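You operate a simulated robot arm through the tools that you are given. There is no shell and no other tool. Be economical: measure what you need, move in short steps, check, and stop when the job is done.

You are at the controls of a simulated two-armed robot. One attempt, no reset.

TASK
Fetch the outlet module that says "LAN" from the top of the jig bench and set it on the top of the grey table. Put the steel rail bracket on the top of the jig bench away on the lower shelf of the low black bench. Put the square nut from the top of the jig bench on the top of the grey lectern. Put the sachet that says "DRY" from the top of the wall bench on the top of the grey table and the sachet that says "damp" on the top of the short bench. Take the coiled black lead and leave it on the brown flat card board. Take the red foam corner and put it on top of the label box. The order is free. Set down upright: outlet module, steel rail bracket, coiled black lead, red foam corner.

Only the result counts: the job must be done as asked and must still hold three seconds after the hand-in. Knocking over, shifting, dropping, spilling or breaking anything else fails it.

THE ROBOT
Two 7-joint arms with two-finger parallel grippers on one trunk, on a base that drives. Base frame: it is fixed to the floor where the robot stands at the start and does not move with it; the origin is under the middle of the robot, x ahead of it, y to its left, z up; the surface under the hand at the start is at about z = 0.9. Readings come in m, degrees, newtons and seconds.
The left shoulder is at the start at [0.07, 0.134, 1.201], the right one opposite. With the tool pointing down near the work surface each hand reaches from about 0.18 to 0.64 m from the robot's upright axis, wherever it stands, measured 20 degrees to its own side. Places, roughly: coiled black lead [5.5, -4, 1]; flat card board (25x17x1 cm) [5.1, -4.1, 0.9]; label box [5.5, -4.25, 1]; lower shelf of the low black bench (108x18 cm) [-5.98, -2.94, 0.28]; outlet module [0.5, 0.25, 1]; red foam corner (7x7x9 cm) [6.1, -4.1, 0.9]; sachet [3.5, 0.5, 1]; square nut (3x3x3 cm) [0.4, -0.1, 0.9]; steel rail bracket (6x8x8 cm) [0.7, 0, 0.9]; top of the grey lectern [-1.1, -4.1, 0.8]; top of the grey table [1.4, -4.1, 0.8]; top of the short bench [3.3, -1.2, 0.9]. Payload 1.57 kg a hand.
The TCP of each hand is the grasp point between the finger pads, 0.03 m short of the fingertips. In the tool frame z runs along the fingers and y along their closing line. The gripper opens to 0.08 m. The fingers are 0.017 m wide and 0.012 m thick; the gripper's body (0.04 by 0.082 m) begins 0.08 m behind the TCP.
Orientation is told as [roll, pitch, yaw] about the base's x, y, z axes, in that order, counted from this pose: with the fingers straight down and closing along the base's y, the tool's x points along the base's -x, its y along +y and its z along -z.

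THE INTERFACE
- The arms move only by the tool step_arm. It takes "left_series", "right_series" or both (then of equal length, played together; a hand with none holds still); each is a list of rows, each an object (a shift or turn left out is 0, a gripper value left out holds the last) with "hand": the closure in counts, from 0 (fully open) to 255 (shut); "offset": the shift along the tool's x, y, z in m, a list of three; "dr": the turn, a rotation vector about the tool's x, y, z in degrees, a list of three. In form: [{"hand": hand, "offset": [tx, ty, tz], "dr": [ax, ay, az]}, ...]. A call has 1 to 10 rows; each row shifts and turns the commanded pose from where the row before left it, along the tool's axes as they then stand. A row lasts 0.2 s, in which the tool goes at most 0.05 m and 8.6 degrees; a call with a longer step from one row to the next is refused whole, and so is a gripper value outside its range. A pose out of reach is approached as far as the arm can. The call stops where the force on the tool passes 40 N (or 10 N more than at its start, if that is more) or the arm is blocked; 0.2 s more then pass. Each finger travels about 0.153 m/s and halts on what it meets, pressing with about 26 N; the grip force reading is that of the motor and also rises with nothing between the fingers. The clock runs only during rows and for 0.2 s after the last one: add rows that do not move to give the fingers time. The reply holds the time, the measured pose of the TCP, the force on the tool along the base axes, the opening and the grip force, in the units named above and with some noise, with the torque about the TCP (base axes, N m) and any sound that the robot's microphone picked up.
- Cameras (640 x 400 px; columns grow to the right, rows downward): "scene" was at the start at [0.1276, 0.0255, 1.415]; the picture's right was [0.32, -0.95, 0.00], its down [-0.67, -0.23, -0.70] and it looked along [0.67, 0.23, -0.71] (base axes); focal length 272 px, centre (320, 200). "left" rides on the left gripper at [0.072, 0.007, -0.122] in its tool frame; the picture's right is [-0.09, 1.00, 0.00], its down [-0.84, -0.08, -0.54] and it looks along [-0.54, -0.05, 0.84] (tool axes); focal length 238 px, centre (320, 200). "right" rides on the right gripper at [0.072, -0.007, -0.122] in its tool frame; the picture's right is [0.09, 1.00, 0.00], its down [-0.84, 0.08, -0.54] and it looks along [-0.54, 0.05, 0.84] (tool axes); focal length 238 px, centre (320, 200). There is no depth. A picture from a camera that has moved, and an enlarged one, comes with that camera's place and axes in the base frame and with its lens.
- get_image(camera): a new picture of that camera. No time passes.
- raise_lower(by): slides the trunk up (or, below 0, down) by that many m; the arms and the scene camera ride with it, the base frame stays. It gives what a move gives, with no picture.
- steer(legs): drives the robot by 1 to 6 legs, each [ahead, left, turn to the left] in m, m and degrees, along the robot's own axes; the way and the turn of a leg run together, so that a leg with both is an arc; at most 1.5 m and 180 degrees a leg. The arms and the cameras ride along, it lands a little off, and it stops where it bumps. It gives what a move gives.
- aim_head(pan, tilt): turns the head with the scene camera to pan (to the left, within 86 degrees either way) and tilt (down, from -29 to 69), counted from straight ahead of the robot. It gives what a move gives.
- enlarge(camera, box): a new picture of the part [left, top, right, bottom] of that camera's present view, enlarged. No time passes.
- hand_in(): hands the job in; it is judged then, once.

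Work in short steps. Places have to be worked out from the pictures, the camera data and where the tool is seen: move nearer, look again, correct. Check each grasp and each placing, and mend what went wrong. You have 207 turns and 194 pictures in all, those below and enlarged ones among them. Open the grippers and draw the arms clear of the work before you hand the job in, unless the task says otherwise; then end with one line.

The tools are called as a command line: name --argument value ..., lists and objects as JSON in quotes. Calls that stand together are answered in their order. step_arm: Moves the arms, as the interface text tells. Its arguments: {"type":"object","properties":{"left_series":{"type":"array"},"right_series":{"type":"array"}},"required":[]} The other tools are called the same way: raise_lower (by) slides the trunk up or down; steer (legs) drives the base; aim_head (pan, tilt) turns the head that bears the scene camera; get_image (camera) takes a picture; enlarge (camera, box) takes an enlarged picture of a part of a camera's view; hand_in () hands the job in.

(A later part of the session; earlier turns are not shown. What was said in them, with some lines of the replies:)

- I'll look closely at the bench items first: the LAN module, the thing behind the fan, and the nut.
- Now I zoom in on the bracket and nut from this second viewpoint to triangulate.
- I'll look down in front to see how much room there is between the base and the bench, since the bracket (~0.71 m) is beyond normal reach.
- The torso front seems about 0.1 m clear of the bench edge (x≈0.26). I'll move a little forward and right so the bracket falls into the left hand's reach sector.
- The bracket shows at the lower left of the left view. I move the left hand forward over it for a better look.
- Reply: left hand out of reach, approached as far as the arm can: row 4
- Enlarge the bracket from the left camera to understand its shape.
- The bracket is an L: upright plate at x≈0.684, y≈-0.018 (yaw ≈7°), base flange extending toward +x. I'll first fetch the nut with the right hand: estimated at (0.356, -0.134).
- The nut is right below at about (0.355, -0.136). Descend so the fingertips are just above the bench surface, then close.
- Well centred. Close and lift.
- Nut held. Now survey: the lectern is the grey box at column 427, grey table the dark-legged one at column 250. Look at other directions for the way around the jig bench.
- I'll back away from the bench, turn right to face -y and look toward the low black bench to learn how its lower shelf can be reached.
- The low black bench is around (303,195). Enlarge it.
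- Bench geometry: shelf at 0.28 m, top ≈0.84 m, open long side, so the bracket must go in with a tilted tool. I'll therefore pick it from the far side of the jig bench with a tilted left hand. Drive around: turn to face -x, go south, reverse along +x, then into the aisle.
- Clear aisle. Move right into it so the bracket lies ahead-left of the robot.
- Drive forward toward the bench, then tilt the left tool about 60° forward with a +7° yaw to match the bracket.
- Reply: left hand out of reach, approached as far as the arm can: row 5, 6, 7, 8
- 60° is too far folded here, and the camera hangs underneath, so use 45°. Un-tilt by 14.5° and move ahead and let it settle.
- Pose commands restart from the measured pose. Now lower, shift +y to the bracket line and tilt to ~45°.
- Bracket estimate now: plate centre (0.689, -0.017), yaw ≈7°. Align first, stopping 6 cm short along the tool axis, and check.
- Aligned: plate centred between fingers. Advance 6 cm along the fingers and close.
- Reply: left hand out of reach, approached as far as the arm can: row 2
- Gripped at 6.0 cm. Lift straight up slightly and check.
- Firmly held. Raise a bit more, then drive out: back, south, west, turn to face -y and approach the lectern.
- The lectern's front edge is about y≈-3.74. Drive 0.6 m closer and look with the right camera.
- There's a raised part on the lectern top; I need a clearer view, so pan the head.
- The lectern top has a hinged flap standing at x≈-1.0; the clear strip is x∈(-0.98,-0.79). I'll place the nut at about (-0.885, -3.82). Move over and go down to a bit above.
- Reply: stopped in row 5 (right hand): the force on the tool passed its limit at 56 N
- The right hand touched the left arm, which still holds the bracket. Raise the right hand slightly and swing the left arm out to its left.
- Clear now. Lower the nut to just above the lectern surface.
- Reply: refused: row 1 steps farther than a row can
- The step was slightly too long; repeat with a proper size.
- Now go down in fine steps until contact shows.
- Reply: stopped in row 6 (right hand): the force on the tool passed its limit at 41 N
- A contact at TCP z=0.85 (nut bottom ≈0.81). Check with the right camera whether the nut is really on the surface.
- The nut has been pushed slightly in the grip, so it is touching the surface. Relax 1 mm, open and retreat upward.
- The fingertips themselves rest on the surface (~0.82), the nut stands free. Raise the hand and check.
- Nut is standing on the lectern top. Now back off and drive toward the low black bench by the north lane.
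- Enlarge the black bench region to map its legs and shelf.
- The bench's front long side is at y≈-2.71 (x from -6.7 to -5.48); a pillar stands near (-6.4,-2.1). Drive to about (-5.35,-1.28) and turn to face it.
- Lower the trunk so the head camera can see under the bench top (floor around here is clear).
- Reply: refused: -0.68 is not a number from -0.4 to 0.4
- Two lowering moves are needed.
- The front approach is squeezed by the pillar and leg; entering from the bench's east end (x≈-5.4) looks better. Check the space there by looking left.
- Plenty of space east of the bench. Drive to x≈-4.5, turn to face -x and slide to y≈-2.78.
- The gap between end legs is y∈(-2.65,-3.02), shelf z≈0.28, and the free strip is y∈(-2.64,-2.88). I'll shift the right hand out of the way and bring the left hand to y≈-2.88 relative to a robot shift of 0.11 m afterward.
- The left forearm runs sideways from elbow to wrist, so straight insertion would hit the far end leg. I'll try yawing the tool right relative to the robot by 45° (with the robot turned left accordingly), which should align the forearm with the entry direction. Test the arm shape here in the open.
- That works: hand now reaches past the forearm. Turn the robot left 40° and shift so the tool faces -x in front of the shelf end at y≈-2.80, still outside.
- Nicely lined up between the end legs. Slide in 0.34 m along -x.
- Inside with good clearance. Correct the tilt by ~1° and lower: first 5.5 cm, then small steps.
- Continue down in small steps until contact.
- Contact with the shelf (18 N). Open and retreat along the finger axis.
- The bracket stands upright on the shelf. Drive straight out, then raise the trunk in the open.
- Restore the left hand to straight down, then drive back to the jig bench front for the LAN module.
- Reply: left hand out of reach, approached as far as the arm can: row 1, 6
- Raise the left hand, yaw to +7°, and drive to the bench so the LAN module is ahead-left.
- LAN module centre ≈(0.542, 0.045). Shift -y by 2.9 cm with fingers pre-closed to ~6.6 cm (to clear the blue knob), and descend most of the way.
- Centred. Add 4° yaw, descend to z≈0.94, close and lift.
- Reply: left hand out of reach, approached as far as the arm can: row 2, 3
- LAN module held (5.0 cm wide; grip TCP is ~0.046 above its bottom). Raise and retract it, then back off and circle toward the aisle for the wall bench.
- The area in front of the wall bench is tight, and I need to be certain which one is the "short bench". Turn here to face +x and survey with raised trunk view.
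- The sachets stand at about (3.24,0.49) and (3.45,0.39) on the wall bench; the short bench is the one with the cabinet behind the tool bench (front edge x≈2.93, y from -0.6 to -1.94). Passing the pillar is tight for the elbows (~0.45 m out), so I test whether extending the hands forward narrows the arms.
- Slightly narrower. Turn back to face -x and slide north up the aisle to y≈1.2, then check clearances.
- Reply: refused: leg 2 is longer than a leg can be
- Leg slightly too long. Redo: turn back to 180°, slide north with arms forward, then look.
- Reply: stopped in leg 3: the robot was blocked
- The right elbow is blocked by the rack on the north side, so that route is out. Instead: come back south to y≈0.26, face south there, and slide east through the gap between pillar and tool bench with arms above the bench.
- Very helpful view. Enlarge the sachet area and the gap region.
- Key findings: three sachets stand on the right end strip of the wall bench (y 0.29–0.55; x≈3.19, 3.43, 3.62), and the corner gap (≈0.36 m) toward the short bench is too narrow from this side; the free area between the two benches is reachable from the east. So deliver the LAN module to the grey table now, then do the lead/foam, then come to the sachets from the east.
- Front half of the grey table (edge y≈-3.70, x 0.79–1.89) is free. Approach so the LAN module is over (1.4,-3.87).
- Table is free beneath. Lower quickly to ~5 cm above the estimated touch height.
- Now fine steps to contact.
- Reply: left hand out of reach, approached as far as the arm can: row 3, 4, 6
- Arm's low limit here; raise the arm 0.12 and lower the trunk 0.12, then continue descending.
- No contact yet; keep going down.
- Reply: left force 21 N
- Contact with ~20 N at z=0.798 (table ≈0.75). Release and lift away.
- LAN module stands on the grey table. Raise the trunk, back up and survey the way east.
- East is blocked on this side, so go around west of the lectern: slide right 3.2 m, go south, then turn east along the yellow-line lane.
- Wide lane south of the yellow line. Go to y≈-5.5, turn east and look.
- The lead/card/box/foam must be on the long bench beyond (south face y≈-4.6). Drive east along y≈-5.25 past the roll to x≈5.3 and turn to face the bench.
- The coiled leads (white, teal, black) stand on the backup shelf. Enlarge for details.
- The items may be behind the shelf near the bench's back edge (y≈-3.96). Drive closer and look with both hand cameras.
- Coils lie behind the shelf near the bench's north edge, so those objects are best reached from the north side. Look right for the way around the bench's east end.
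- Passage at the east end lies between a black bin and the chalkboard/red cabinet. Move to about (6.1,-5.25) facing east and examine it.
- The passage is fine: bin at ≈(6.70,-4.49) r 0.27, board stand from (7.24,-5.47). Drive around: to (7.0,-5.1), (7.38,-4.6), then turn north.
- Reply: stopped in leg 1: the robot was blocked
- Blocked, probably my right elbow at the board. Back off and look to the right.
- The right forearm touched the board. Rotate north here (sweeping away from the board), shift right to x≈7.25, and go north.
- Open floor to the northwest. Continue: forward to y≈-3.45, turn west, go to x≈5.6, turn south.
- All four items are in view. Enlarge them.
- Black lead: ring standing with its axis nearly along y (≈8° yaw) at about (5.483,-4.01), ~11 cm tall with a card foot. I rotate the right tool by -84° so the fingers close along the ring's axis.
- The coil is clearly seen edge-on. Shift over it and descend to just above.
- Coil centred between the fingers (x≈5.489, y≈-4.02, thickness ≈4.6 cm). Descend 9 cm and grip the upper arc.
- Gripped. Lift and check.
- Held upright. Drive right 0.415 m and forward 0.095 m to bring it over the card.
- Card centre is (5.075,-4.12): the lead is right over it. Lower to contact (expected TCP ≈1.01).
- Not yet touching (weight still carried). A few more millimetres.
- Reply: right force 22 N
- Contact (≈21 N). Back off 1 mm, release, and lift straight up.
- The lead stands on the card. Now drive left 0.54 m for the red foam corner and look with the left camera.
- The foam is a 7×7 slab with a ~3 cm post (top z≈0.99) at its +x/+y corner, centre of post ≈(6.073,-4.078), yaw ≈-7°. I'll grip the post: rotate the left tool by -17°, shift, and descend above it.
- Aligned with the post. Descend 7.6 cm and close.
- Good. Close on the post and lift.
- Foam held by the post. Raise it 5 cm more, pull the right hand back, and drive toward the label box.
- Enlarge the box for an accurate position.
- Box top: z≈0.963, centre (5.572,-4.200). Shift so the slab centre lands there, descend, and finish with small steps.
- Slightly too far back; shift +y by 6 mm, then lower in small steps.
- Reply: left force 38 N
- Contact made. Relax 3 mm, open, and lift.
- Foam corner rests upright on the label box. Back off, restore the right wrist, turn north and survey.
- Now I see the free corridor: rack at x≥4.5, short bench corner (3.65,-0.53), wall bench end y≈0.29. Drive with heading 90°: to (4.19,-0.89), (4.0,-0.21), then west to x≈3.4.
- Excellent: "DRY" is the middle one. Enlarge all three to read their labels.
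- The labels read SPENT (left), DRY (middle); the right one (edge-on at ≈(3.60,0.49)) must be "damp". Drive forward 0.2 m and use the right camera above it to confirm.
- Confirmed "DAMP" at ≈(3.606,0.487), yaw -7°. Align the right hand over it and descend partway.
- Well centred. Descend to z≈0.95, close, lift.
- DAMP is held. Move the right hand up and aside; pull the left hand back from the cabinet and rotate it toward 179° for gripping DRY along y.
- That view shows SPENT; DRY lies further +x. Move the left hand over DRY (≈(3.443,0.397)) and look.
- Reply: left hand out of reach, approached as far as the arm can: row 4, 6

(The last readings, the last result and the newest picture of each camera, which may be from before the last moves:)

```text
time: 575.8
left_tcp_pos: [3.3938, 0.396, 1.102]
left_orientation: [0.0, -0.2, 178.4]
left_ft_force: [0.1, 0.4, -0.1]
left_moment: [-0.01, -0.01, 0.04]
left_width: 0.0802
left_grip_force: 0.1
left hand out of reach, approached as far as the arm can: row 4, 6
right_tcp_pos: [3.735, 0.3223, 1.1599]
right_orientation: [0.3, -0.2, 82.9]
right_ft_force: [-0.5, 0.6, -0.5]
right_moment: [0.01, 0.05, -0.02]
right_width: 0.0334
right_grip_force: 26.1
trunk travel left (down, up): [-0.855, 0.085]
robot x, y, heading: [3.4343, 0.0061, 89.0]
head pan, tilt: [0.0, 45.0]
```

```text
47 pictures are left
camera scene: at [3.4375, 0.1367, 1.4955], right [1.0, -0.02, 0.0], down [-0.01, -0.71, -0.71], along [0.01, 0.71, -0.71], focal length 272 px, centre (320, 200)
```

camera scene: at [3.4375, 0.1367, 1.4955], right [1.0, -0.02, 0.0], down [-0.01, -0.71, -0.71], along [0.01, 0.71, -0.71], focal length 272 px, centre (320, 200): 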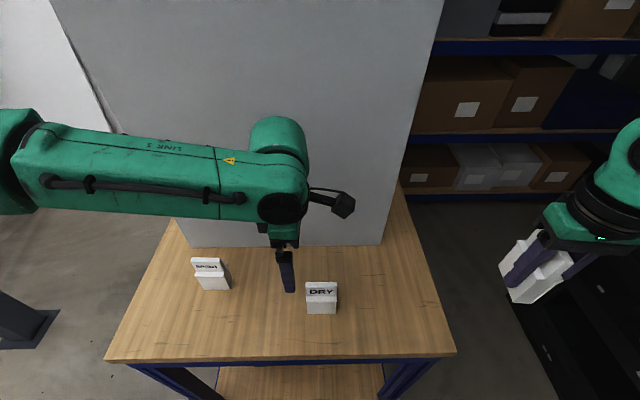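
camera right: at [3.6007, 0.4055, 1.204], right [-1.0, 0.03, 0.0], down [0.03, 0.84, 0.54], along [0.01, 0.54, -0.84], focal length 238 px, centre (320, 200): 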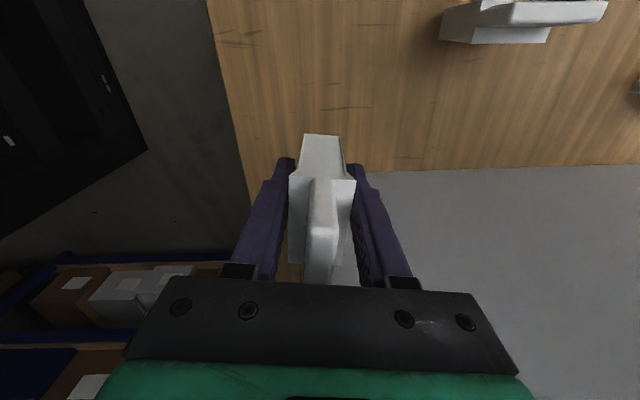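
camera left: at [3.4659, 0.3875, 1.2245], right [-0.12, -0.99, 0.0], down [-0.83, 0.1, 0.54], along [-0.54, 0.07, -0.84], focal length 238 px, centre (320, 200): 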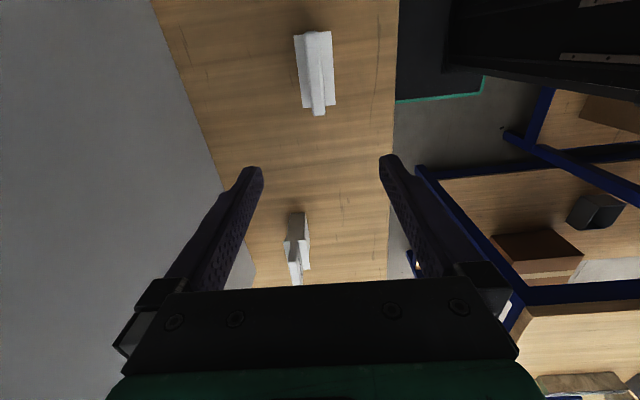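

DRY is at ≈(3.446,0.396), slightly beyond this arm pose; shift the base right 5.2 cm instead, then check.

steer --legs '[[0, -0.052, 0]]'

get_image --camera "left"

```text
time: 576.8
left_tcp_pos: [3.4374, 0.3952, 1.1031]
left_orientation: [0.0, 0.3, 178.5]
left_ft_force: [-1.4, 0.4, -0.5]
left_moment: [0.01, -0.05, 0.02]
left_width: 0.0802
left_grip_force: 0.1
right_tcp_pos: [3.7781, 0.3214, 1.1628]
right_orientation: [-0.3, -0.3, 83.0]
right_ft_force: [0.1, -0.3, -0.2]
right_moment: [-0.01, -0.08, 0.0]
right_width: 0.0335
right_grip_force: 25.7
trunk travel left (down, up): [-0.855, 0.085]
robot x, y, heading: [3.4833, 0.0013, 88.8]
head pan, tilt: [0.0, 45.0]
```

```text
46 pictures are left
camera left: at [3.5082, 0.3868, 1.225], right [-0.12, -0.99, 0.0], down [-0.84, 0.1, 0.54], along [-0.53, 0.06, -0.84], focal length 238 px, centre (320, 200)
```

left: 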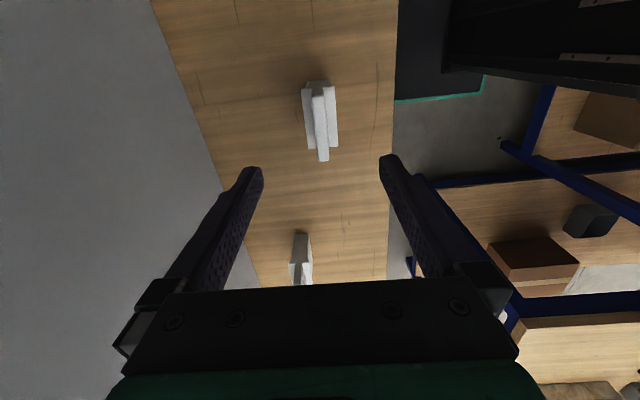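

Centred in y, ~1 cm off along x (fine). Descend to z≈0.955.

step_arm --left_series '[{"offset": [0.004, 0, 0.04]}, {"offset": [0.003, 0, 0.04]}, {"offset": [0, 0, 0.04]}, {"offset": [0, 0, 0.028]}, {}]'

get_image --camera "left"

```text
time: 578.0
left_tcp_pos: [3.397, 0.3976, 0.9836]
left_orientation: [0.1, 0.0, 178.3]
left_ft_force: [0.8, 0.5, 0.7]
left_moment: [0.0, -0.02, -0.03]
left_width: 0.08
left_grip_force: 0.1
left hand out of reach, approached as far as the arm can: row 1, 2, 3, 4
right_tcp_pos: [3.7841, 0.3216, 1.1621]
right_orientation: [0.2, -0.1, 82.9]
right_ft_force: [-0.5, -1.0, -1.1]
right_moment: [-0.02, 0.0, 0.0]
right_width: 0.0333
right_grip_force: 26.5
trunk travel left (down, up): [-0.855, 0.085]
robot x, y, heading: [3.4859, 0.0078, 88.7]
head pan, tilt: [0.0, 45.0]
```

```text
45 pictures are left
camera left: at [3.4707, 0.3893, 1.1059], right [-0.12, -0.99, 0.0], down [-0.83, 0.1, 0.54], along [-0.54, 0.06, -0.84], focal length 238 px, centre (320, 200)
```

left: 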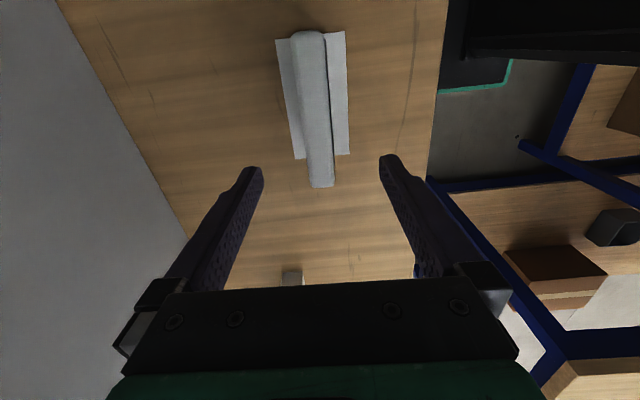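

The arm limit pushed it back to x=3.397. Since fingers straddle the sachet in y, slide the base right 5 cm, then lower the trunk 3 cm.

steer --legs '[[0, -0.055, 0]]'

raise_lower --by -0.03

get_image --camera "left"

```text
time: 578.9
left_tcp_pos: [3.4454, 0.3975, 0.9837]
left_orientation: [0.1, 0.5, 178.4]
left_ft_force: [-0.8, 0.4, -0.2]
left_moment: [0.0, -0.08, 0.0]
left_width: 0.0799
left_grip_force: 0.1
right_tcp_pos: [3.8314, 0.3218, 1.1633]
right_orientation: [-0.2, -0.3, 83.0]
right_ft_force: [-1.0, -0.4, -0.8]
right_moment: [0.0, -0.06, -0.02]
right_width: 0.0334
right_grip_force: 26.1
trunk travel left (down, up): [-0.855, 0.085]
robot x, y, heading: [3.5426, 0.004, 89.3]
head pan, tilt: [0.0, 45.0]
```

```text
time: 579.6
left_tcp_pos: [3.4532, 0.3975, 0.9542]
left_orientation: [0.1, 0.0, 178.5]
left_ft_force: [0.5, 0.7, 0.8]
left_moment: [0.0, 0.03, 0.01]
left_width: 0.0797
left_grip_force: 0.1
right_tcp_pos: [3.8405, 0.3209, 1.1302]
right_orientation: [0.4, -0.2, 83.0]
right_ft_force: [0.3, 1.0, -0.2]
right_moment: [-0.02, 0.02, -0.02]
right_width: 0.0336
right_grip_force: 26.3
trunk travel left (down, up): [-0.825, 0.115]
robot x, y, heading: [3.5418, 0.0008, 88.9]
head pan, tilt: [0.0, 45.0]
```

```text
44 pictures are left
camera left: at [3.5255, 0.3885, 1.076], right [-0.12, -0.99, 0.0], down [-0.83, 0.1, 0.54], along [-0.54, 0.06, -0.84], focal length 238 px, centre (320, 200)
```

left: 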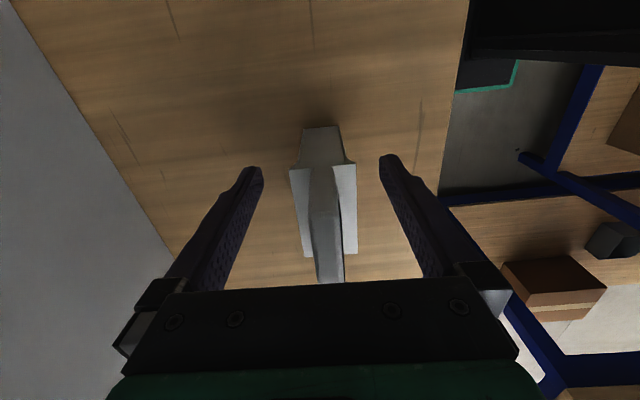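

The sachet lies right between the fingers. Close, then lift (upwards small).

step_arm --left_series '[{"hand": 255}, {"hand": 255}, {"hand": 255}, {}, {"offset": [0, 0, -0.03]}, {"offset": [0, 0, -0.045]}, {"offset": [0, 0, -0.045]}, {"offset": [0, 0, -0.045]}, {}]'

get_image --camera "left"

get_image --camera "scene"

```text
time: 581.6
left_tcp_pos: [3.4539, 0.3971, 1.1191]
left_orientation: [0.2, 0.1, 178.3]
left_ft_force: [-0.8, 0.8, -0.6]
left_moment: [-0.03, -0.01, -0.03]
left_width: 0.0335
left_grip_force: 26.1
right_tcp_pos: [3.8403, 0.3212, 1.1304]
right_orientation: [0.3, -0.2, 82.9]
right_ft_force: [-0.6, 0.1, -0.9]
right_moment: [0.0, 0.02, -0.01]
right_width: 0.0332
right_grip_force: 26.0
trunk travel left (down, up): [-0.825, 0.115]
robot x, y, heading: [3.5386, 0.0034, 89.1]
head pan, tilt: [0.0, 45.0]
```

```text
43 pictures are left
camera left: at [3.5256, 0.3893, 1.2416], right [-0.12, -0.99, 0.0], down [-0.83, 0.1, 0.54], along [-0.54, 0.06, -0.84], focal length 238 px, centre (320, 200)
```

left: 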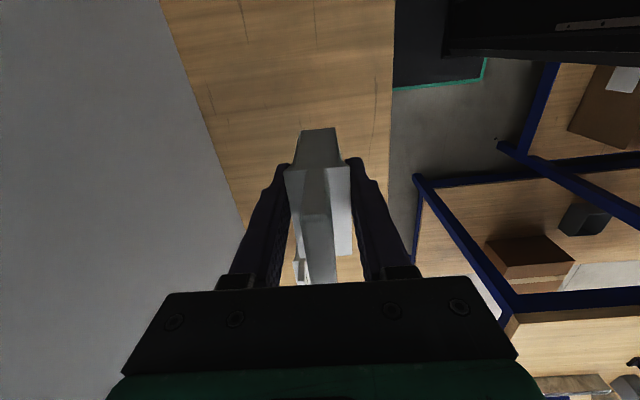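

```text
42 pictures are left
camera scene: at [3.5422, 0.1353, 1.4654], right [1.0, -0.02, 0.0], down [-0.01, -0.71, -0.71], along [0.01, 0.71, -0.71], focal length 272 px, centre (320, 200)
```

scene: 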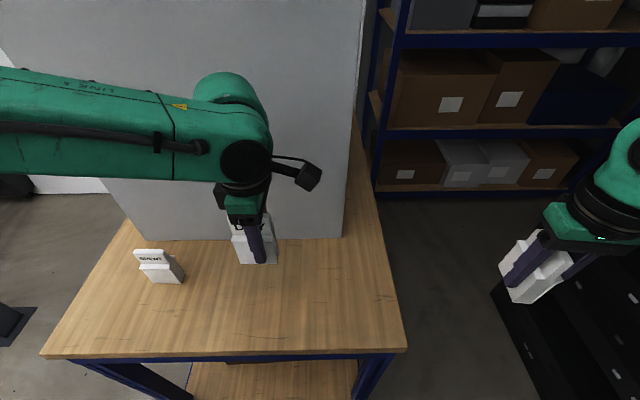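

Both sachets are held. Back up slightly, turn to face south toward the short bench and look.

steer --legs '[[-0.12, 0, 0], [0, 0, -180]]'

aim_head --pan -10 --tilt 45

get_image --camera "scene"

```text
time: 590.3
left_tcp_pos: [3.6106, -0.5123, 1.1185]
left_orientation: [0.2, 0.0, -3.6]
left_ft_force: [0.0, 0.5, -0.3]
left_moment: [0.01, 0.04, -0.03]
left_width: 0.0336
left_grip_force: 25.9
right_tcp_pos: [3.2263, -0.4209, 1.1301]
right_orientation: [0.3, -0.2, -99.0]
right_ft_force: [0.6, -0.6, 0.1]
right_moment: [0.01, 0.01, 0.0]
right_width: 0.0334
right_grip_force: 26.0
trunk travel left (down, up): [-0.825, 0.115]
robot x, y, heading: [3.5354, -0.1163, -93.0]
head pan, tilt: [0.0, 45.0]
```

```text
time: 591.0
left_tcp_pos: [3.6119, -0.5107, 1.1182]
left_orientation: [0.3, 0.0, -3.7]
left_ft_force: [-0.2, -0.4, -1.3]
left_moment: [0.0, 0.01, -0.02]
left_width: 0.0334
left_grip_force: 25.9
right_tcp_pos: [3.2273, -0.4206, 1.1305]
right_orientation: [0.3, -0.1, -99.1]
right_ft_force: [-0.1, -0.7, 0.2]
right_moment: [-0.01, -0.03, -0.01]
right_width: 0.0332
right_grip_force: 26.2
trunk travel left (down, up): [-0.825, 0.115]
robot x, y, heading: [3.5356, -0.1106, -93.0]
head pan, tilt: [-10.0, 45.0]
```

```text
41 pictures are left
camera scene: at [3.5173, -0.2448, 1.4654], right [-0.97, 0.22, 0.0], down [0.16, 0.69, -0.71], along [-0.16, -0.69, -0.71], focal length 272 px, centre (320, 200)
```

scene: 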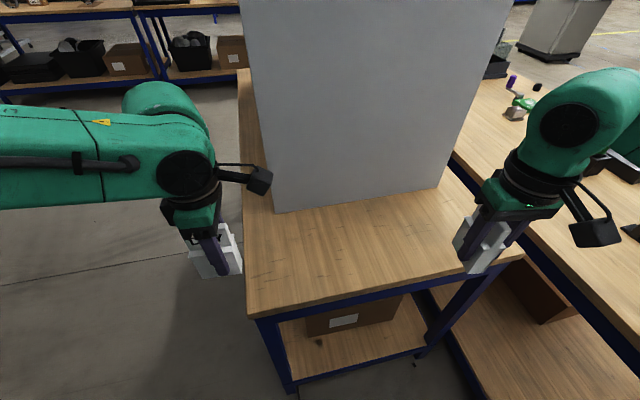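

Short bench's north ledge: y -0.50…-0.77, x 2.96…3.62, free. Move forward 0.1 m, extend the right arm and lower DAMP toward (3.27,-0.62).

steer --legs '[[0.1, 0, 0]]'

step_arm --right_series '[{"offset": [-0.035, 0, 0]}, {"offset": [-0.035, 0, 0]}, {"offset": [-0.035, 0, 0.02]}, {"offset": [0, 0, 0.045]}, {"offset": [0, 0, 0.045]}, {"offset": [0, 0, 0.04]}, {}]'

get_image --camera "scene"

```text
time: 592.2
left_tcp_pos: [3.6053, -0.6088, 1.1205]
left_orientation: [0.0, 0.0, -3.7]
left_ft_force: [0.1, 0.7, -1.1]
left_moment: [0.0, 0.02, 0.02]
left_width: 0.0336
left_grip_force: 26.1
right_tcp_pos: [3.2216, -0.5166, 1.1323]
right_orientation: [0.3, -0.4, -99.2]
right_ft_force: [-0.1, 1.1, -0.8]
right_moment: [-0.01, 0.01, 0.0]
right_width: 0.0334
right_grip_force: 26.1
trunk travel left (down, up): [-0.825, 0.115]
robot x, y, heading: [3.5331, -0.2154, -92.8]
head pan, tilt: [-10.0, 45.0]
```

```text
time: 593.8
left_tcp_pos: [3.6035, -0.6098, 1.1193]
left_orientation: [0.1, 0.0, -3.7]
left_ft_force: [-0.6, 0.1, -1.1]
left_moment: [0.0, 0.03, 0.0]
left_width: 0.0337
left_grip_force: 26.7
right_tcp_pos: [3.206, -0.6242, 0.981]
right_orientation: [0.2, -0.4, -99.2]
right_ft_force: [-0.6, 0.2, -1.2]
right_moment: [0.01, -0.02, -0.01]
right_width: 0.0333
right_grip_force: 25.7
trunk travel left (down, up): [-0.825, 0.115]
robot x, y, heading: [3.535, -0.2161, -93.1]
head pan, tilt: [-10.0, 45.0]
```

```text
40 pictures are left
camera scene: at [3.5119, -0.344, 1.4655], right [-0.97, 0.23, 0.0], down [0.16, 0.69, -0.71], along [-0.16, -0.69, -0.71], focal length 272 px, centre (320, 200)
```

scene: 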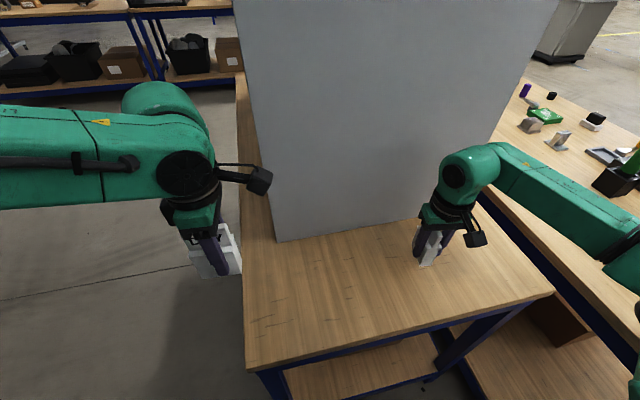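

Over the ledge. Lower with fine steps until contact.

step_arm --right_series '[{"offset": [0, 0, 0.012]}, {"offset": [0, 0, 0.008]}, {"offset": [0, 0, 0.005]}, {"offset": [0, 0, 0.003]}, {"offset": [0, 0, 0.003]}, {"offset": [0, 0, 0.003]}, {"offset": [0, 0, 0.003]}, {}]'

```text
time: 595.6
left_tcp_pos: [3.6061, -0.6081, 1.1199]
left_orientation: [0.0, 0.1, -3.7]
left_ft_force: [-0.5, -0.6, -0.6]
left_moment: [0.02, 0.02, 0.02]
left_width: 0.0336
left_grip_force: 26.1
right_tcp_pos: [3.2057, -0.624, 0.9466]
right_orientation: [0.3, -0.5, -99.2]
right_ft_force: [-4.0, -4.1, 22.4]
right_moment: [-0.05, 0.26, 0.06]
right_width: 0.0338
right_grip_force: 25.8
trunk travel left (down, up): [-0.825, 0.115]
robot x, y, heading: [3.5301, -0.2144, -92.6]
head pan, tilt: [-10.0, 45.0]
```

Contact at 22 N. Release and lift.

step_arm --right_series '[{"offset": [0, 0, -0.001]}, {"hand": 0}, {"hand": 0}, {}, {"offset": [0, 0, -0.03]}, {"offset": [0, 0, -0.045]}, {"offset": [0, 0, -0.045]}, {"offset": [0, 0, -0.045]}, {}]'

get_image --camera "right"

```text
time: 597.6
left_tcp_pos: [3.6049, -0.6113, 1.119]
left_orientation: [0.2, -0.1, -3.7]
left_ft_force: [-0.5, 0.7, -0.4]
left_moment: [0.02, -0.02, -0.01]
left_width: 0.0334
left_grip_force: 26.7
right_tcp_pos: [3.2047, -0.6229, 1.1103]
right_orientation: [0.4, -0.2, -99.2]
right_ft_force: [-0.5, -0.1, -0.1]
right_moment: [0.0, -0.01, 0.03]
right_width: 0.0801
right_grip_force: 0.0
trunk travel left (down, up): [-0.825, 0.115]
robot x, y, heading: [3.5334, -0.2151, -92.8]
head pan, tilt: [-10.0, 45.0]
```

```text
39 pictures are left
camera right: at [3.2082, -0.5517, 1.2315], right [1.0, -0.07, 0.0], down [-0.06, -0.84, 0.55], along [-0.03, -0.54, -0.84], focal length 238 px, centre (320, 200)
```

right: 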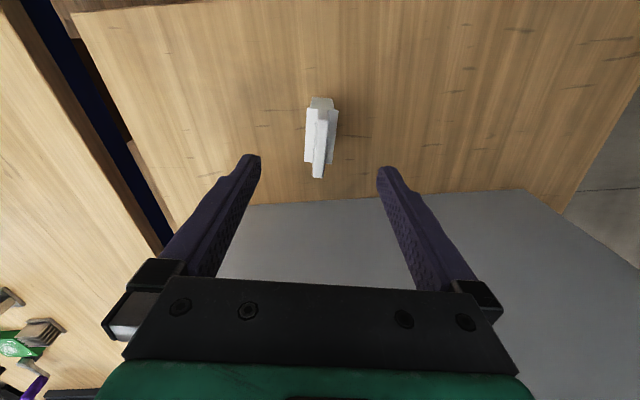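

DAMP stands on the short bench. Now carry DRY (left hand) back: east corridor and down to the bench area, facing south.

steer --legs '[[-0.06, 0, 0], [0, 0.47, 0], [0.72, 0.2, 0], [1.2, 0.55, 0], [1.18, 0.55, 0]]'

steer --legs '[[0, 1.0, 0], [0, 0.75, 0], [0, 0, -177], [0, -0.3, 0]]'

```text
time: 617.0
left_tcp_pos: [5.1908, -3.7481, 1.12]
left_orientation: [0.1, -0.1, -4.4]
left_ft_force: [-0.4, 0.4, -0.1]
left_moment: [0.0, 0.03, 0.0]
left_width: 0.0335
left_grip_force: 25.7
right_tcp_pos: [4.789, -3.7557, 1.1098]
right_orientation: [0.3, -0.3, -99.9]
right_ft_force: [0.0, -0.2, 0.6]
right_moment: [0.01, 0.01, -0.01]
right_width: 0.0799
right_grip_force: 0.2
trunk travel left (down, up): [-0.825, 0.115]
robot x, y, heading: [5.1187, -3.3549, -93.7]
head pan, tilt: [-10.0, 45.0]
```

```text
time: 634.8
left_tcp_pos: [7.0981, -3.0672, 1.1185]
left_orientation: [0.2, 0.1, 177.8]
left_ft_force: [-0.5, -0.3, -1.4]
left_moment: [-0.01, -0.02, 0.02]
left_width: 0.0333
left_grip_force: 25.9
right_tcp_pos: [7.4977, -3.0446, 1.1093]
right_orientation: [0.3, -0.3, 82.4]
right_ft_force: [-0.2, -0.1, -0.1]
right_moment: [-0.03, 0.0, 0.01]
right_width: 0.0801
right_grip_force: 0.0
trunk travel left (down, up): [-0.825, 0.115]
robot x, y, heading: [7.1783, -3.4585, 88.4]
head pan, tilt: [-10.0, 45.0]
```

Tuck the right hand inward a bit, then back down past the bin with heading 90° as on the way in.

step_arm --right_series '[{"offset": [-0.02, 0.04, -0.02]}, {"offset": [-0.02, 0.04, -0.02]}, {"offset": [-0.02, 0.03, -0.02]}, {}]'

steer --legs '[[0, 0, 1.6], [-0.9, -0.05, 0], [-0.75, 0, 0], [0, 0.37, 0]]'

```text
time: 635.8
left_tcp_pos: [7.0998, -3.0672, 1.119]
left_orientation: [0.1, 0.0, 177.7]
left_ft_force: [-0.6, 0.2, -0.4]
left_moment: [0.04, 0.01, -0.02]
left_width: 0.0333
left_grip_force: 26.0
right_tcp_pos: [7.4, -2.9695, 1.169]
right_orientation: [0.2, -0.3, 82.2]
right_ft_force: [0.6, -0.5, -0.2]
right_moment: [0.03, 0.02, 0.01]
right_width: 0.0802
right_grip_force: 0.0
trunk travel left (down, up): [-0.825, 0.115]
robot x, y, heading: [7.1845, -3.4606, 88.5]
head pan, tilt: [-10.0, 45.0]
```

```text
time: 646.6
left_tcp_pos: [6.7693, -4.7213, 1.1198]
left_orientation: [0.2, -0.1, 178.8]
left_ft_force: [0.2, 0.4, -1.0]
left_moment: [0.01, 0.01, -0.03]
left_width: 0.0335
left_grip_force: 26.2
right_tcp_pos: [7.0668, -4.6175, 1.1697]
right_orientation: [0.2, -0.2, 83.3]
right_ft_force: [0.8, -0.3, -0.6]
right_moment: [0.01, 0.05, -0.02]
right_width: 0.08
right_grip_force: 0.0
trunk travel left (down, up): [-0.825, 0.115]
robot x, y, heading: [6.8566, -5.1154, 89.5]
head pan, tilt: [-10.0, 45.0]
```

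Now slide west along the lane at y≈-5.3, facing north, to the south side of the grey table.

steer --legs '[[-0.18, 0.3, 0], [0, 1.5, 0], [0, 1.5, 0], [0, 1.5, 0], [0, 0.65, 0]]'

aim_head --pan 0 --tilt 35

get_image --camera "scene"

```text
time: 673.1
left_tcp_pos: [1.3305, -4.774, 1.1185]
left_orientation: [0.1, -0.1, 178.1]
left_ft_force: [1.8, 0.0, -0.5]
left_moment: [-0.01, 0.01, 0.01]
left_width: 0.0333
left_grip_force: 26.4
right_tcp_pos: [1.6292, -4.676, 1.1688]
right_orientation: [0.3, -0.2, 82.6]
right_ft_force: [0.3, 0.0, -0.1]
right_moment: [-0.01, 0.01, 0.01]
right_width: 0.08
right_grip_force: 0.0
trunk travel left (down, up): [-0.825, 0.115]
robot x, y, heading: [1.4189, -5.1675, 88.6]
head pan, tilt: [-10.0, 45.0]
```

```text
time: 673.8
left_tcp_pos: [1.3301, -4.7744, 1.1184]
left_orientation: [0.1, -0.1, 178.2]
left_ft_force: [0.9, -0.1, -0.4]
left_moment: [-0.03, 0.02, -0.02]
left_width: 0.0334
left_grip_force: 26.2
right_tcp_pos: [1.6276, -4.6749, 1.1709]
right_orientation: [0.2, -0.3, 82.7]
right_ft_force: [-0.8, 0.4, 0.3]
right_moment: [0.0, -0.01, -0.03]
right_width: 0.08
right_grip_force: 0.1
trunk travel left (down, up): [-0.825, 0.115]
robot x, y, heading: [1.4123, -5.1669, 88.7]
head pan, tilt: [0.0, 35.0]
```

```text
38 pictures are left
camera scene: at [1.4175, -5.0305, 1.4802], right [1.0, -0.02, 0.0], down [-0.01, -0.57, -0.82], along [0.02, 0.82, -0.57], focal length 272 px, centre (320, 200)
```

scene: 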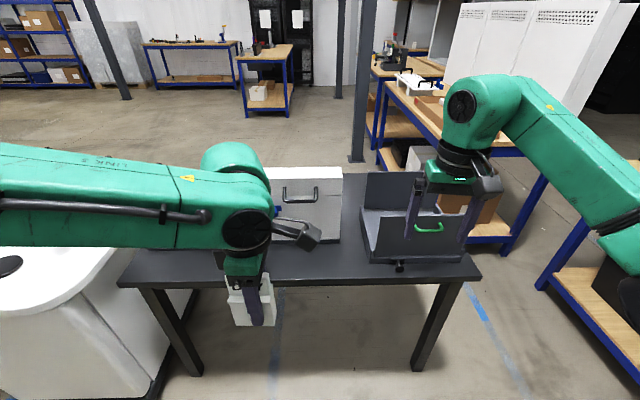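

Free strip on the table's south side: y -4.45…-4.28 in front of the white box, x≈1.2–1.5. Pull the right hand back/up, drive forward 0.41 m, and check with the left camera.

step_arm --right_series '[{"offset": [0.04, 0, -0.025]}, {"offset": [0.04, 0, -0.025]}, {"offset": [0.04, 0, -0.025]}, {"offset": [0.03, 0, 0]}, {}]'

steer --legs '[[0.4, 0, 0]]'

get_image --camera "left"

get_image --camera "scene"

```text
time: 675.0
left_tcp_pos: [1.329, -4.7744, 1.1189]
left_orientation: [0.2, 0.0, 178.1]
left_ft_force: [-0.1, -0.4, -0.2]
left_moment: [-0.03, 0.0, -0.01]
left_width: 0.0336
left_grip_force: 26.3
right_tcp_pos: [1.6093, -4.8251, 1.2444]
right_orientation: [0.4, -0.2, 82.5]
right_ft_force: [0.3, -0.8, 1.1]
right_moment: [-0.01, 0.02, 0.0]
right_width: 0.0799
right_grip_force: 0.1
trunk travel left (down, up): [-0.825, 0.115]
robot x, y, heading: [1.4152, -5.1684, 89.1]
head pan, tilt: [0.0, 35.0]
```

```text
time: 677.5
left_tcp_pos: [1.3361, -4.3772, 1.1191]
left_orientation: [0.0, 0.0, 178.2]
left_ft_force: [-0.6, -0.7, -0.8]
left_moment: [-0.01, -0.04, -0.02]
left_width: 0.0335
left_grip_force: 25.6
right_tcp_pos: [1.617, -4.4282, 1.2456]
right_orientation: [0.3, -0.3, 82.8]
right_ft_force: [-1.0, -0.5, -0.1]
right_moment: [0.0, -0.01, -0.03]
right_width: 0.0798
right_grip_force: 0.0
trunk travel left (down, up): [-0.825, 0.115]
robot x, y, heading: [1.4237, -4.7641, 88.8]
head pan, tilt: [0.0, 35.0]
```

```text
37 pictures are left
camera left: at [1.4098, -4.3858, 1.2419], right [-0.12, -0.99, 0.0], down [-0.83, 0.1, 0.54], along [-0.54, 0.07, -0.84], focal length 238 px, centre (320, 200)
```

left: 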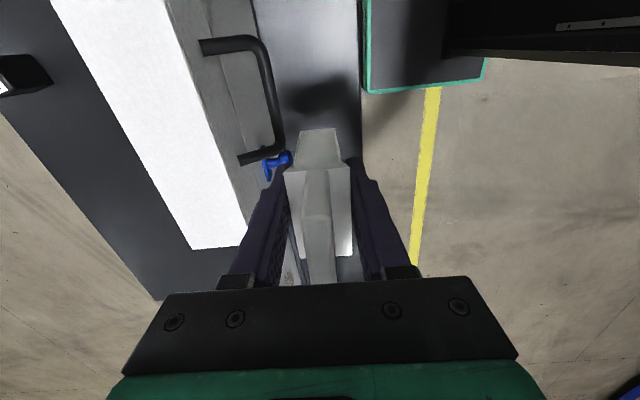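

```text
36 pictures are left
camera scene: at [1.4256, -4.6335, 1.4805], right [1.0, -0.02, 0.0], down [-0.01, -0.57, -0.82], along [0.02, 0.82, -0.57], focal length 272 px, centre (320, 200)
```

scene: 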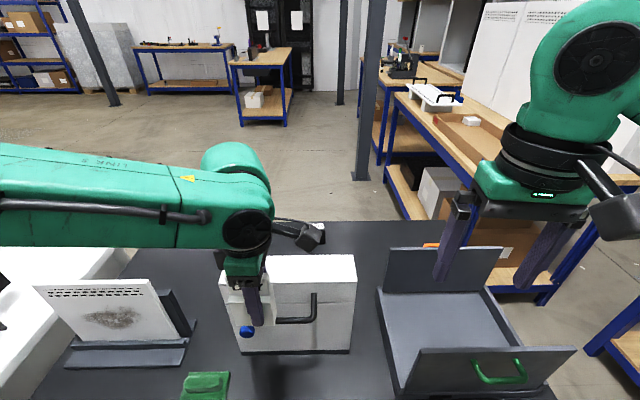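

Handle and latch protrude from the white case, so shift right ~9.5 cm and back 1.5 cm to place DRY beside the handle; then lower the trunk by 0.2 m.

steer --legs '[[-0.015, -0.095, 0]]'

raise_lower --by -0.2

get_image --camera "left"

get_image --camera "scene"

```text
time: 678.6
left_tcp_pos: [1.4277, -4.3917, 1.1195]
left_orientation: [0.1, 0.1, 178.2]
left_ft_force: [0.4, 0.4, -0.5]
left_moment: [-0.01, -0.05, -0.03]
left_width: 0.0333
left_grip_force: 26.0
right_tcp_pos: [1.7065, -4.4419, 1.2451]
right_orientation: [-0.1, -0.4, 82.8]
right_ft_force: [0.3, -0.4, 1.0]
right_moment: [0.0, -0.06, 0.02]
right_width: 0.0801
right_grip_force: 0.1
trunk travel left (down, up): [-0.825, 0.115]
robot x, y, heading: [1.513, -4.7859, 89.2]
head pan, tilt: [0.0, 35.0]
```

```text
time: 680.8
left_tcp_pos: [1.4308, -4.3926, 0.9185]
left_orientation: [0.1, 0.0, 178.3]
left_ft_force: [0.4, -0.5, -1.1]
left_moment: [0.0, 0.01, 0.02]
left_width: 0.0334
left_grip_force: 25.6
right_tcp_pos: [1.71, -4.4424, 1.0447]
right_orientation: [0.2, -0.3, 82.8]
right_ft_force: [0.0, -0.8, -0.7]
right_moment: [-0.06, -0.03, -0.01]
right_width: 0.0802
right_grip_force: 0.0
trunk travel left (down, up): [-0.625, 0.315]
robot x, y, heading: [1.5163, -4.7845, 88.6]
head pan, tilt: [0.0, 35.0]
```

```text
35 pictures are left
camera left: at [1.5039, -4.4008, 1.0414], right [-0.12, -0.99, 0.0], down [-0.83, 0.1, 0.54], along [-0.54, 0.06, -0.84], focal length 238 px, centre (320, 200)
```

left: 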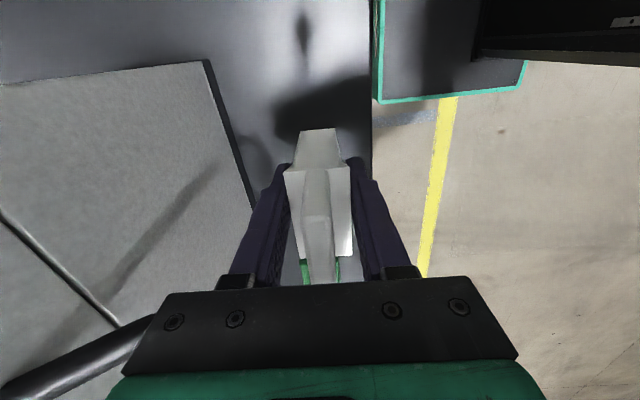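

```text
34 pictures are left
camera scene: at [1.5199, -4.6483, 1.2803], right [1.0, -0.02, 0.0], down [-0.01, -0.57, -0.82], along [0.02, 0.82, -0.57], focal length 272 px, centre (320, 200)
```

scene: 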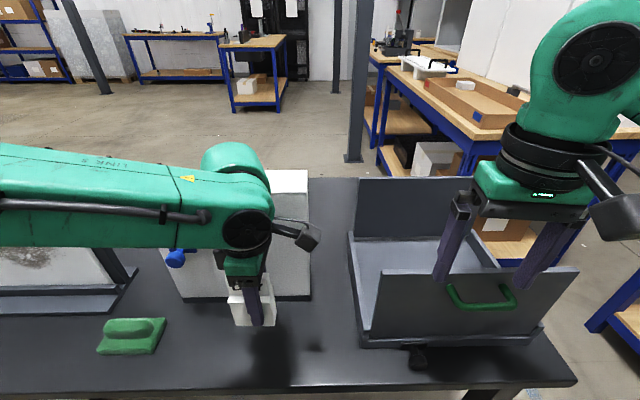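

Clear spot. Lower in steps until contact (expected TCP ≈0.806).

step_arm --left_series '[{"offset": [0, 0, 0.03]}, {"offset": [0, 0, 0.03]}, {"offset": [0, 0, 0.03]}, {"offset": [0, 0, 0.01]}, {"offset": [0, 0, 0.004]}, {"offset": [0, 0, 0.003]}, {"offset": [0, 0, 0.003]}, {"offset": [0, 0, 0.003]}, {}]'

get_image --camera "left"

```text
time: 682.8
left_tcp_pos: [1.4313, -4.3936, 0.8079]
left_orientation: [-0.1, 0.1, 178.1]
left_ft_force: [0.0, 1.7, 23.3]
left_moment: [0.04, -0.08, 0.01]
left_width: 0.0335
left_grip_force: 25.9
right_tcp_pos: [1.7109, -4.4441, 1.0442]
right_orientation: [0.2, -0.5, 82.8]
right_ft_force: [-0.1, 1.0, -0.1]
right_moment: [0.03, -0.02, -0.01]
right_width: 0.0802
right_grip_force: 0.0
trunk travel left (down, up): [-0.625, 0.315]
robot x, y, heading: [1.5131, -4.7821, 88.8]
head pan, tilt: [0.0, 35.0]
```

```text
33 pictures are left
camera left: at [1.5044, -4.4024, 0.9302], right [-0.12, -0.99, 0.0], down [-0.83, 0.1, 0.54], along [-0.54, 0.07, -0.84], focal length 238 px, centre (320, 200)
```

left: 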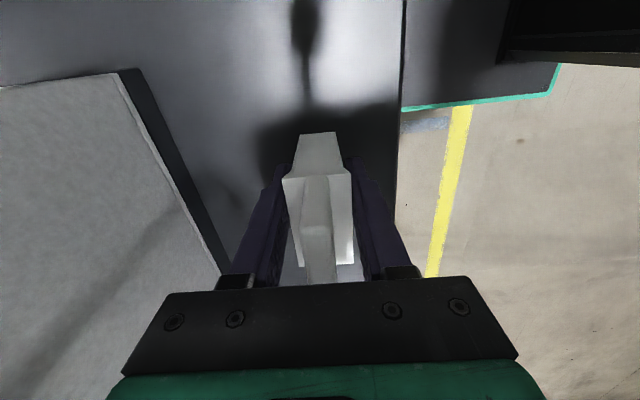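

Contact at 0.808 (23 N), well within the edge. Release and lift.

step_arm --left_series '[{"offset": [0, 0, -0.001]}, {"hand": 60}, {"hand": 30}, {"hand": 30}, {"offset": [0, 0, -0.03]}, {"offset": [0, 0, -0.045]}, {"offset": [0, 0, -0.045]}, {"offset": [0, 0, -0.045]}, {}]'

get_image --camera "left"

```text
time: 684.8
left_tcp_pos: [1.4312, -4.3916, 0.9738]
left_orientation: [0.1, -0.1, 178.2]
left_ft_force: [0.5, -0.2, 0.5]
left_moment: [-0.02, -0.03, 0.01]
left_width: 0.0705
left_grip_force: 0.0
right_tcp_pos: [1.7118, -4.4422, 1.045]
right_orientation: [0.1, -0.2, 82.8]
right_ft_force: [0.1, 0.6, 0.1]
right_moment: [-0.02, 0.0, 0.0]
right_width: 0.0803
right_grip_force: 0.1
trunk travel left (down, up): [-0.625, 0.315]
robot x, y, heading: [1.5167, -4.7826, 88.7]
head pan, tilt: [0.0, 35.0]
```

```text
32 pictures are left
camera left: at [1.5037, -4.3997, 1.0946], right [-0.12, -0.99, 0.0], down [-0.83, 0.1, 0.54], along [-0.54, 0.06, -0.84], focal length 238 px, centre (320, 200)
```

left: 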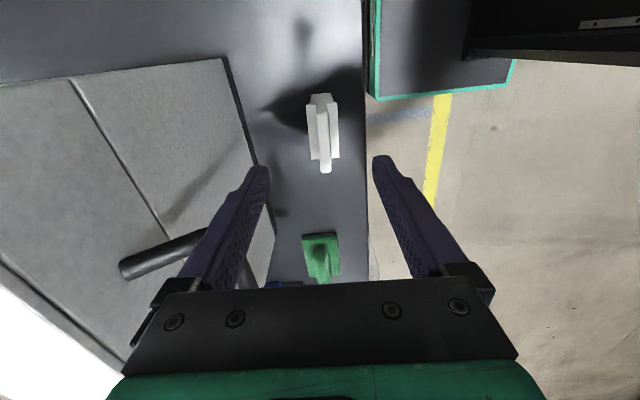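

DRY stands on the grey table. Back the arms clear of the table and take one last look.

raise_lower --by 0.15

steer --legs '[[-0.45, 0, 0]]'

get_image --camera "scene"

```text
time: 686.6
left_tcp_pos: [1.4321, -4.3916, 1.1215]
left_orientation: [0.2, 0.0, 178.2]
left_ft_force: [0.7, -0.2, -0.3]
left_moment: [0.01, 0.03, 0.0]
left_width: 0.0708
left_grip_force: 0.0
right_tcp_pos: [1.7107, -4.4427, 1.1936]
right_orientation: [0.2, -0.3, 82.8]
right_ft_force: [0.4, 0.3, -0.1]
right_moment: [0.01, 0.01, -0.04]
right_width: 0.0798
right_grip_force: 0.1
trunk travel left (down, up): [-0.775, 0.165]
robot x, y, heading: [1.5147, -4.7848, 89.2]
head pan, tilt: [0.0, 35.0]
```

```text
time: 689.3
left_tcp_pos: [1.4227, -4.845, 1.1219]
left_orientation: [0.2, 0.0, 178.3]
left_ft_force: [-0.3, -0.7, 0.3]
left_moment: [-0.04, 0.02, -0.02]
left_width: 0.0705
left_grip_force: 0.0
right_tcp_pos: [1.7025, -4.8949, 1.1938]
right_orientation: [0.1, -0.2, 82.8]
right_ft_force: [0.3, 0.6, -0.5]
right_moment: [0.01, 0.01, 0.0]
right_width: 0.0801
right_grip_force: 0.1
trunk travel left (down, up): [-0.775, 0.165]
robot x, y, heading: [1.5077, -5.237, 89.1]
head pan, tilt: [0.0, 35.0]
```

```text
31 pictures are left
camera scene: at [1.5116, -5.0999, 1.4301], right [1.0, -0.02, 0.0], down [-0.01, -0.57, -0.82], along [0.02, 0.82, -0.57], focal length 272 px, centre (320, 200)
```

scene: 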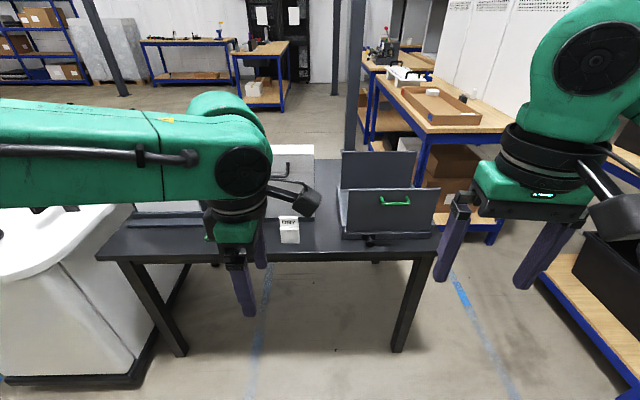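

Everything is placed, both grippers are open and the arms are clear; I hand the job in.

hand_in

```text
The job is handed in.
```

All seven objects were put at their named places and the job is handed in; on the way my arms bumped three things (each other, the black rack and the tool board), and I did not check whether the rack or the board moved.
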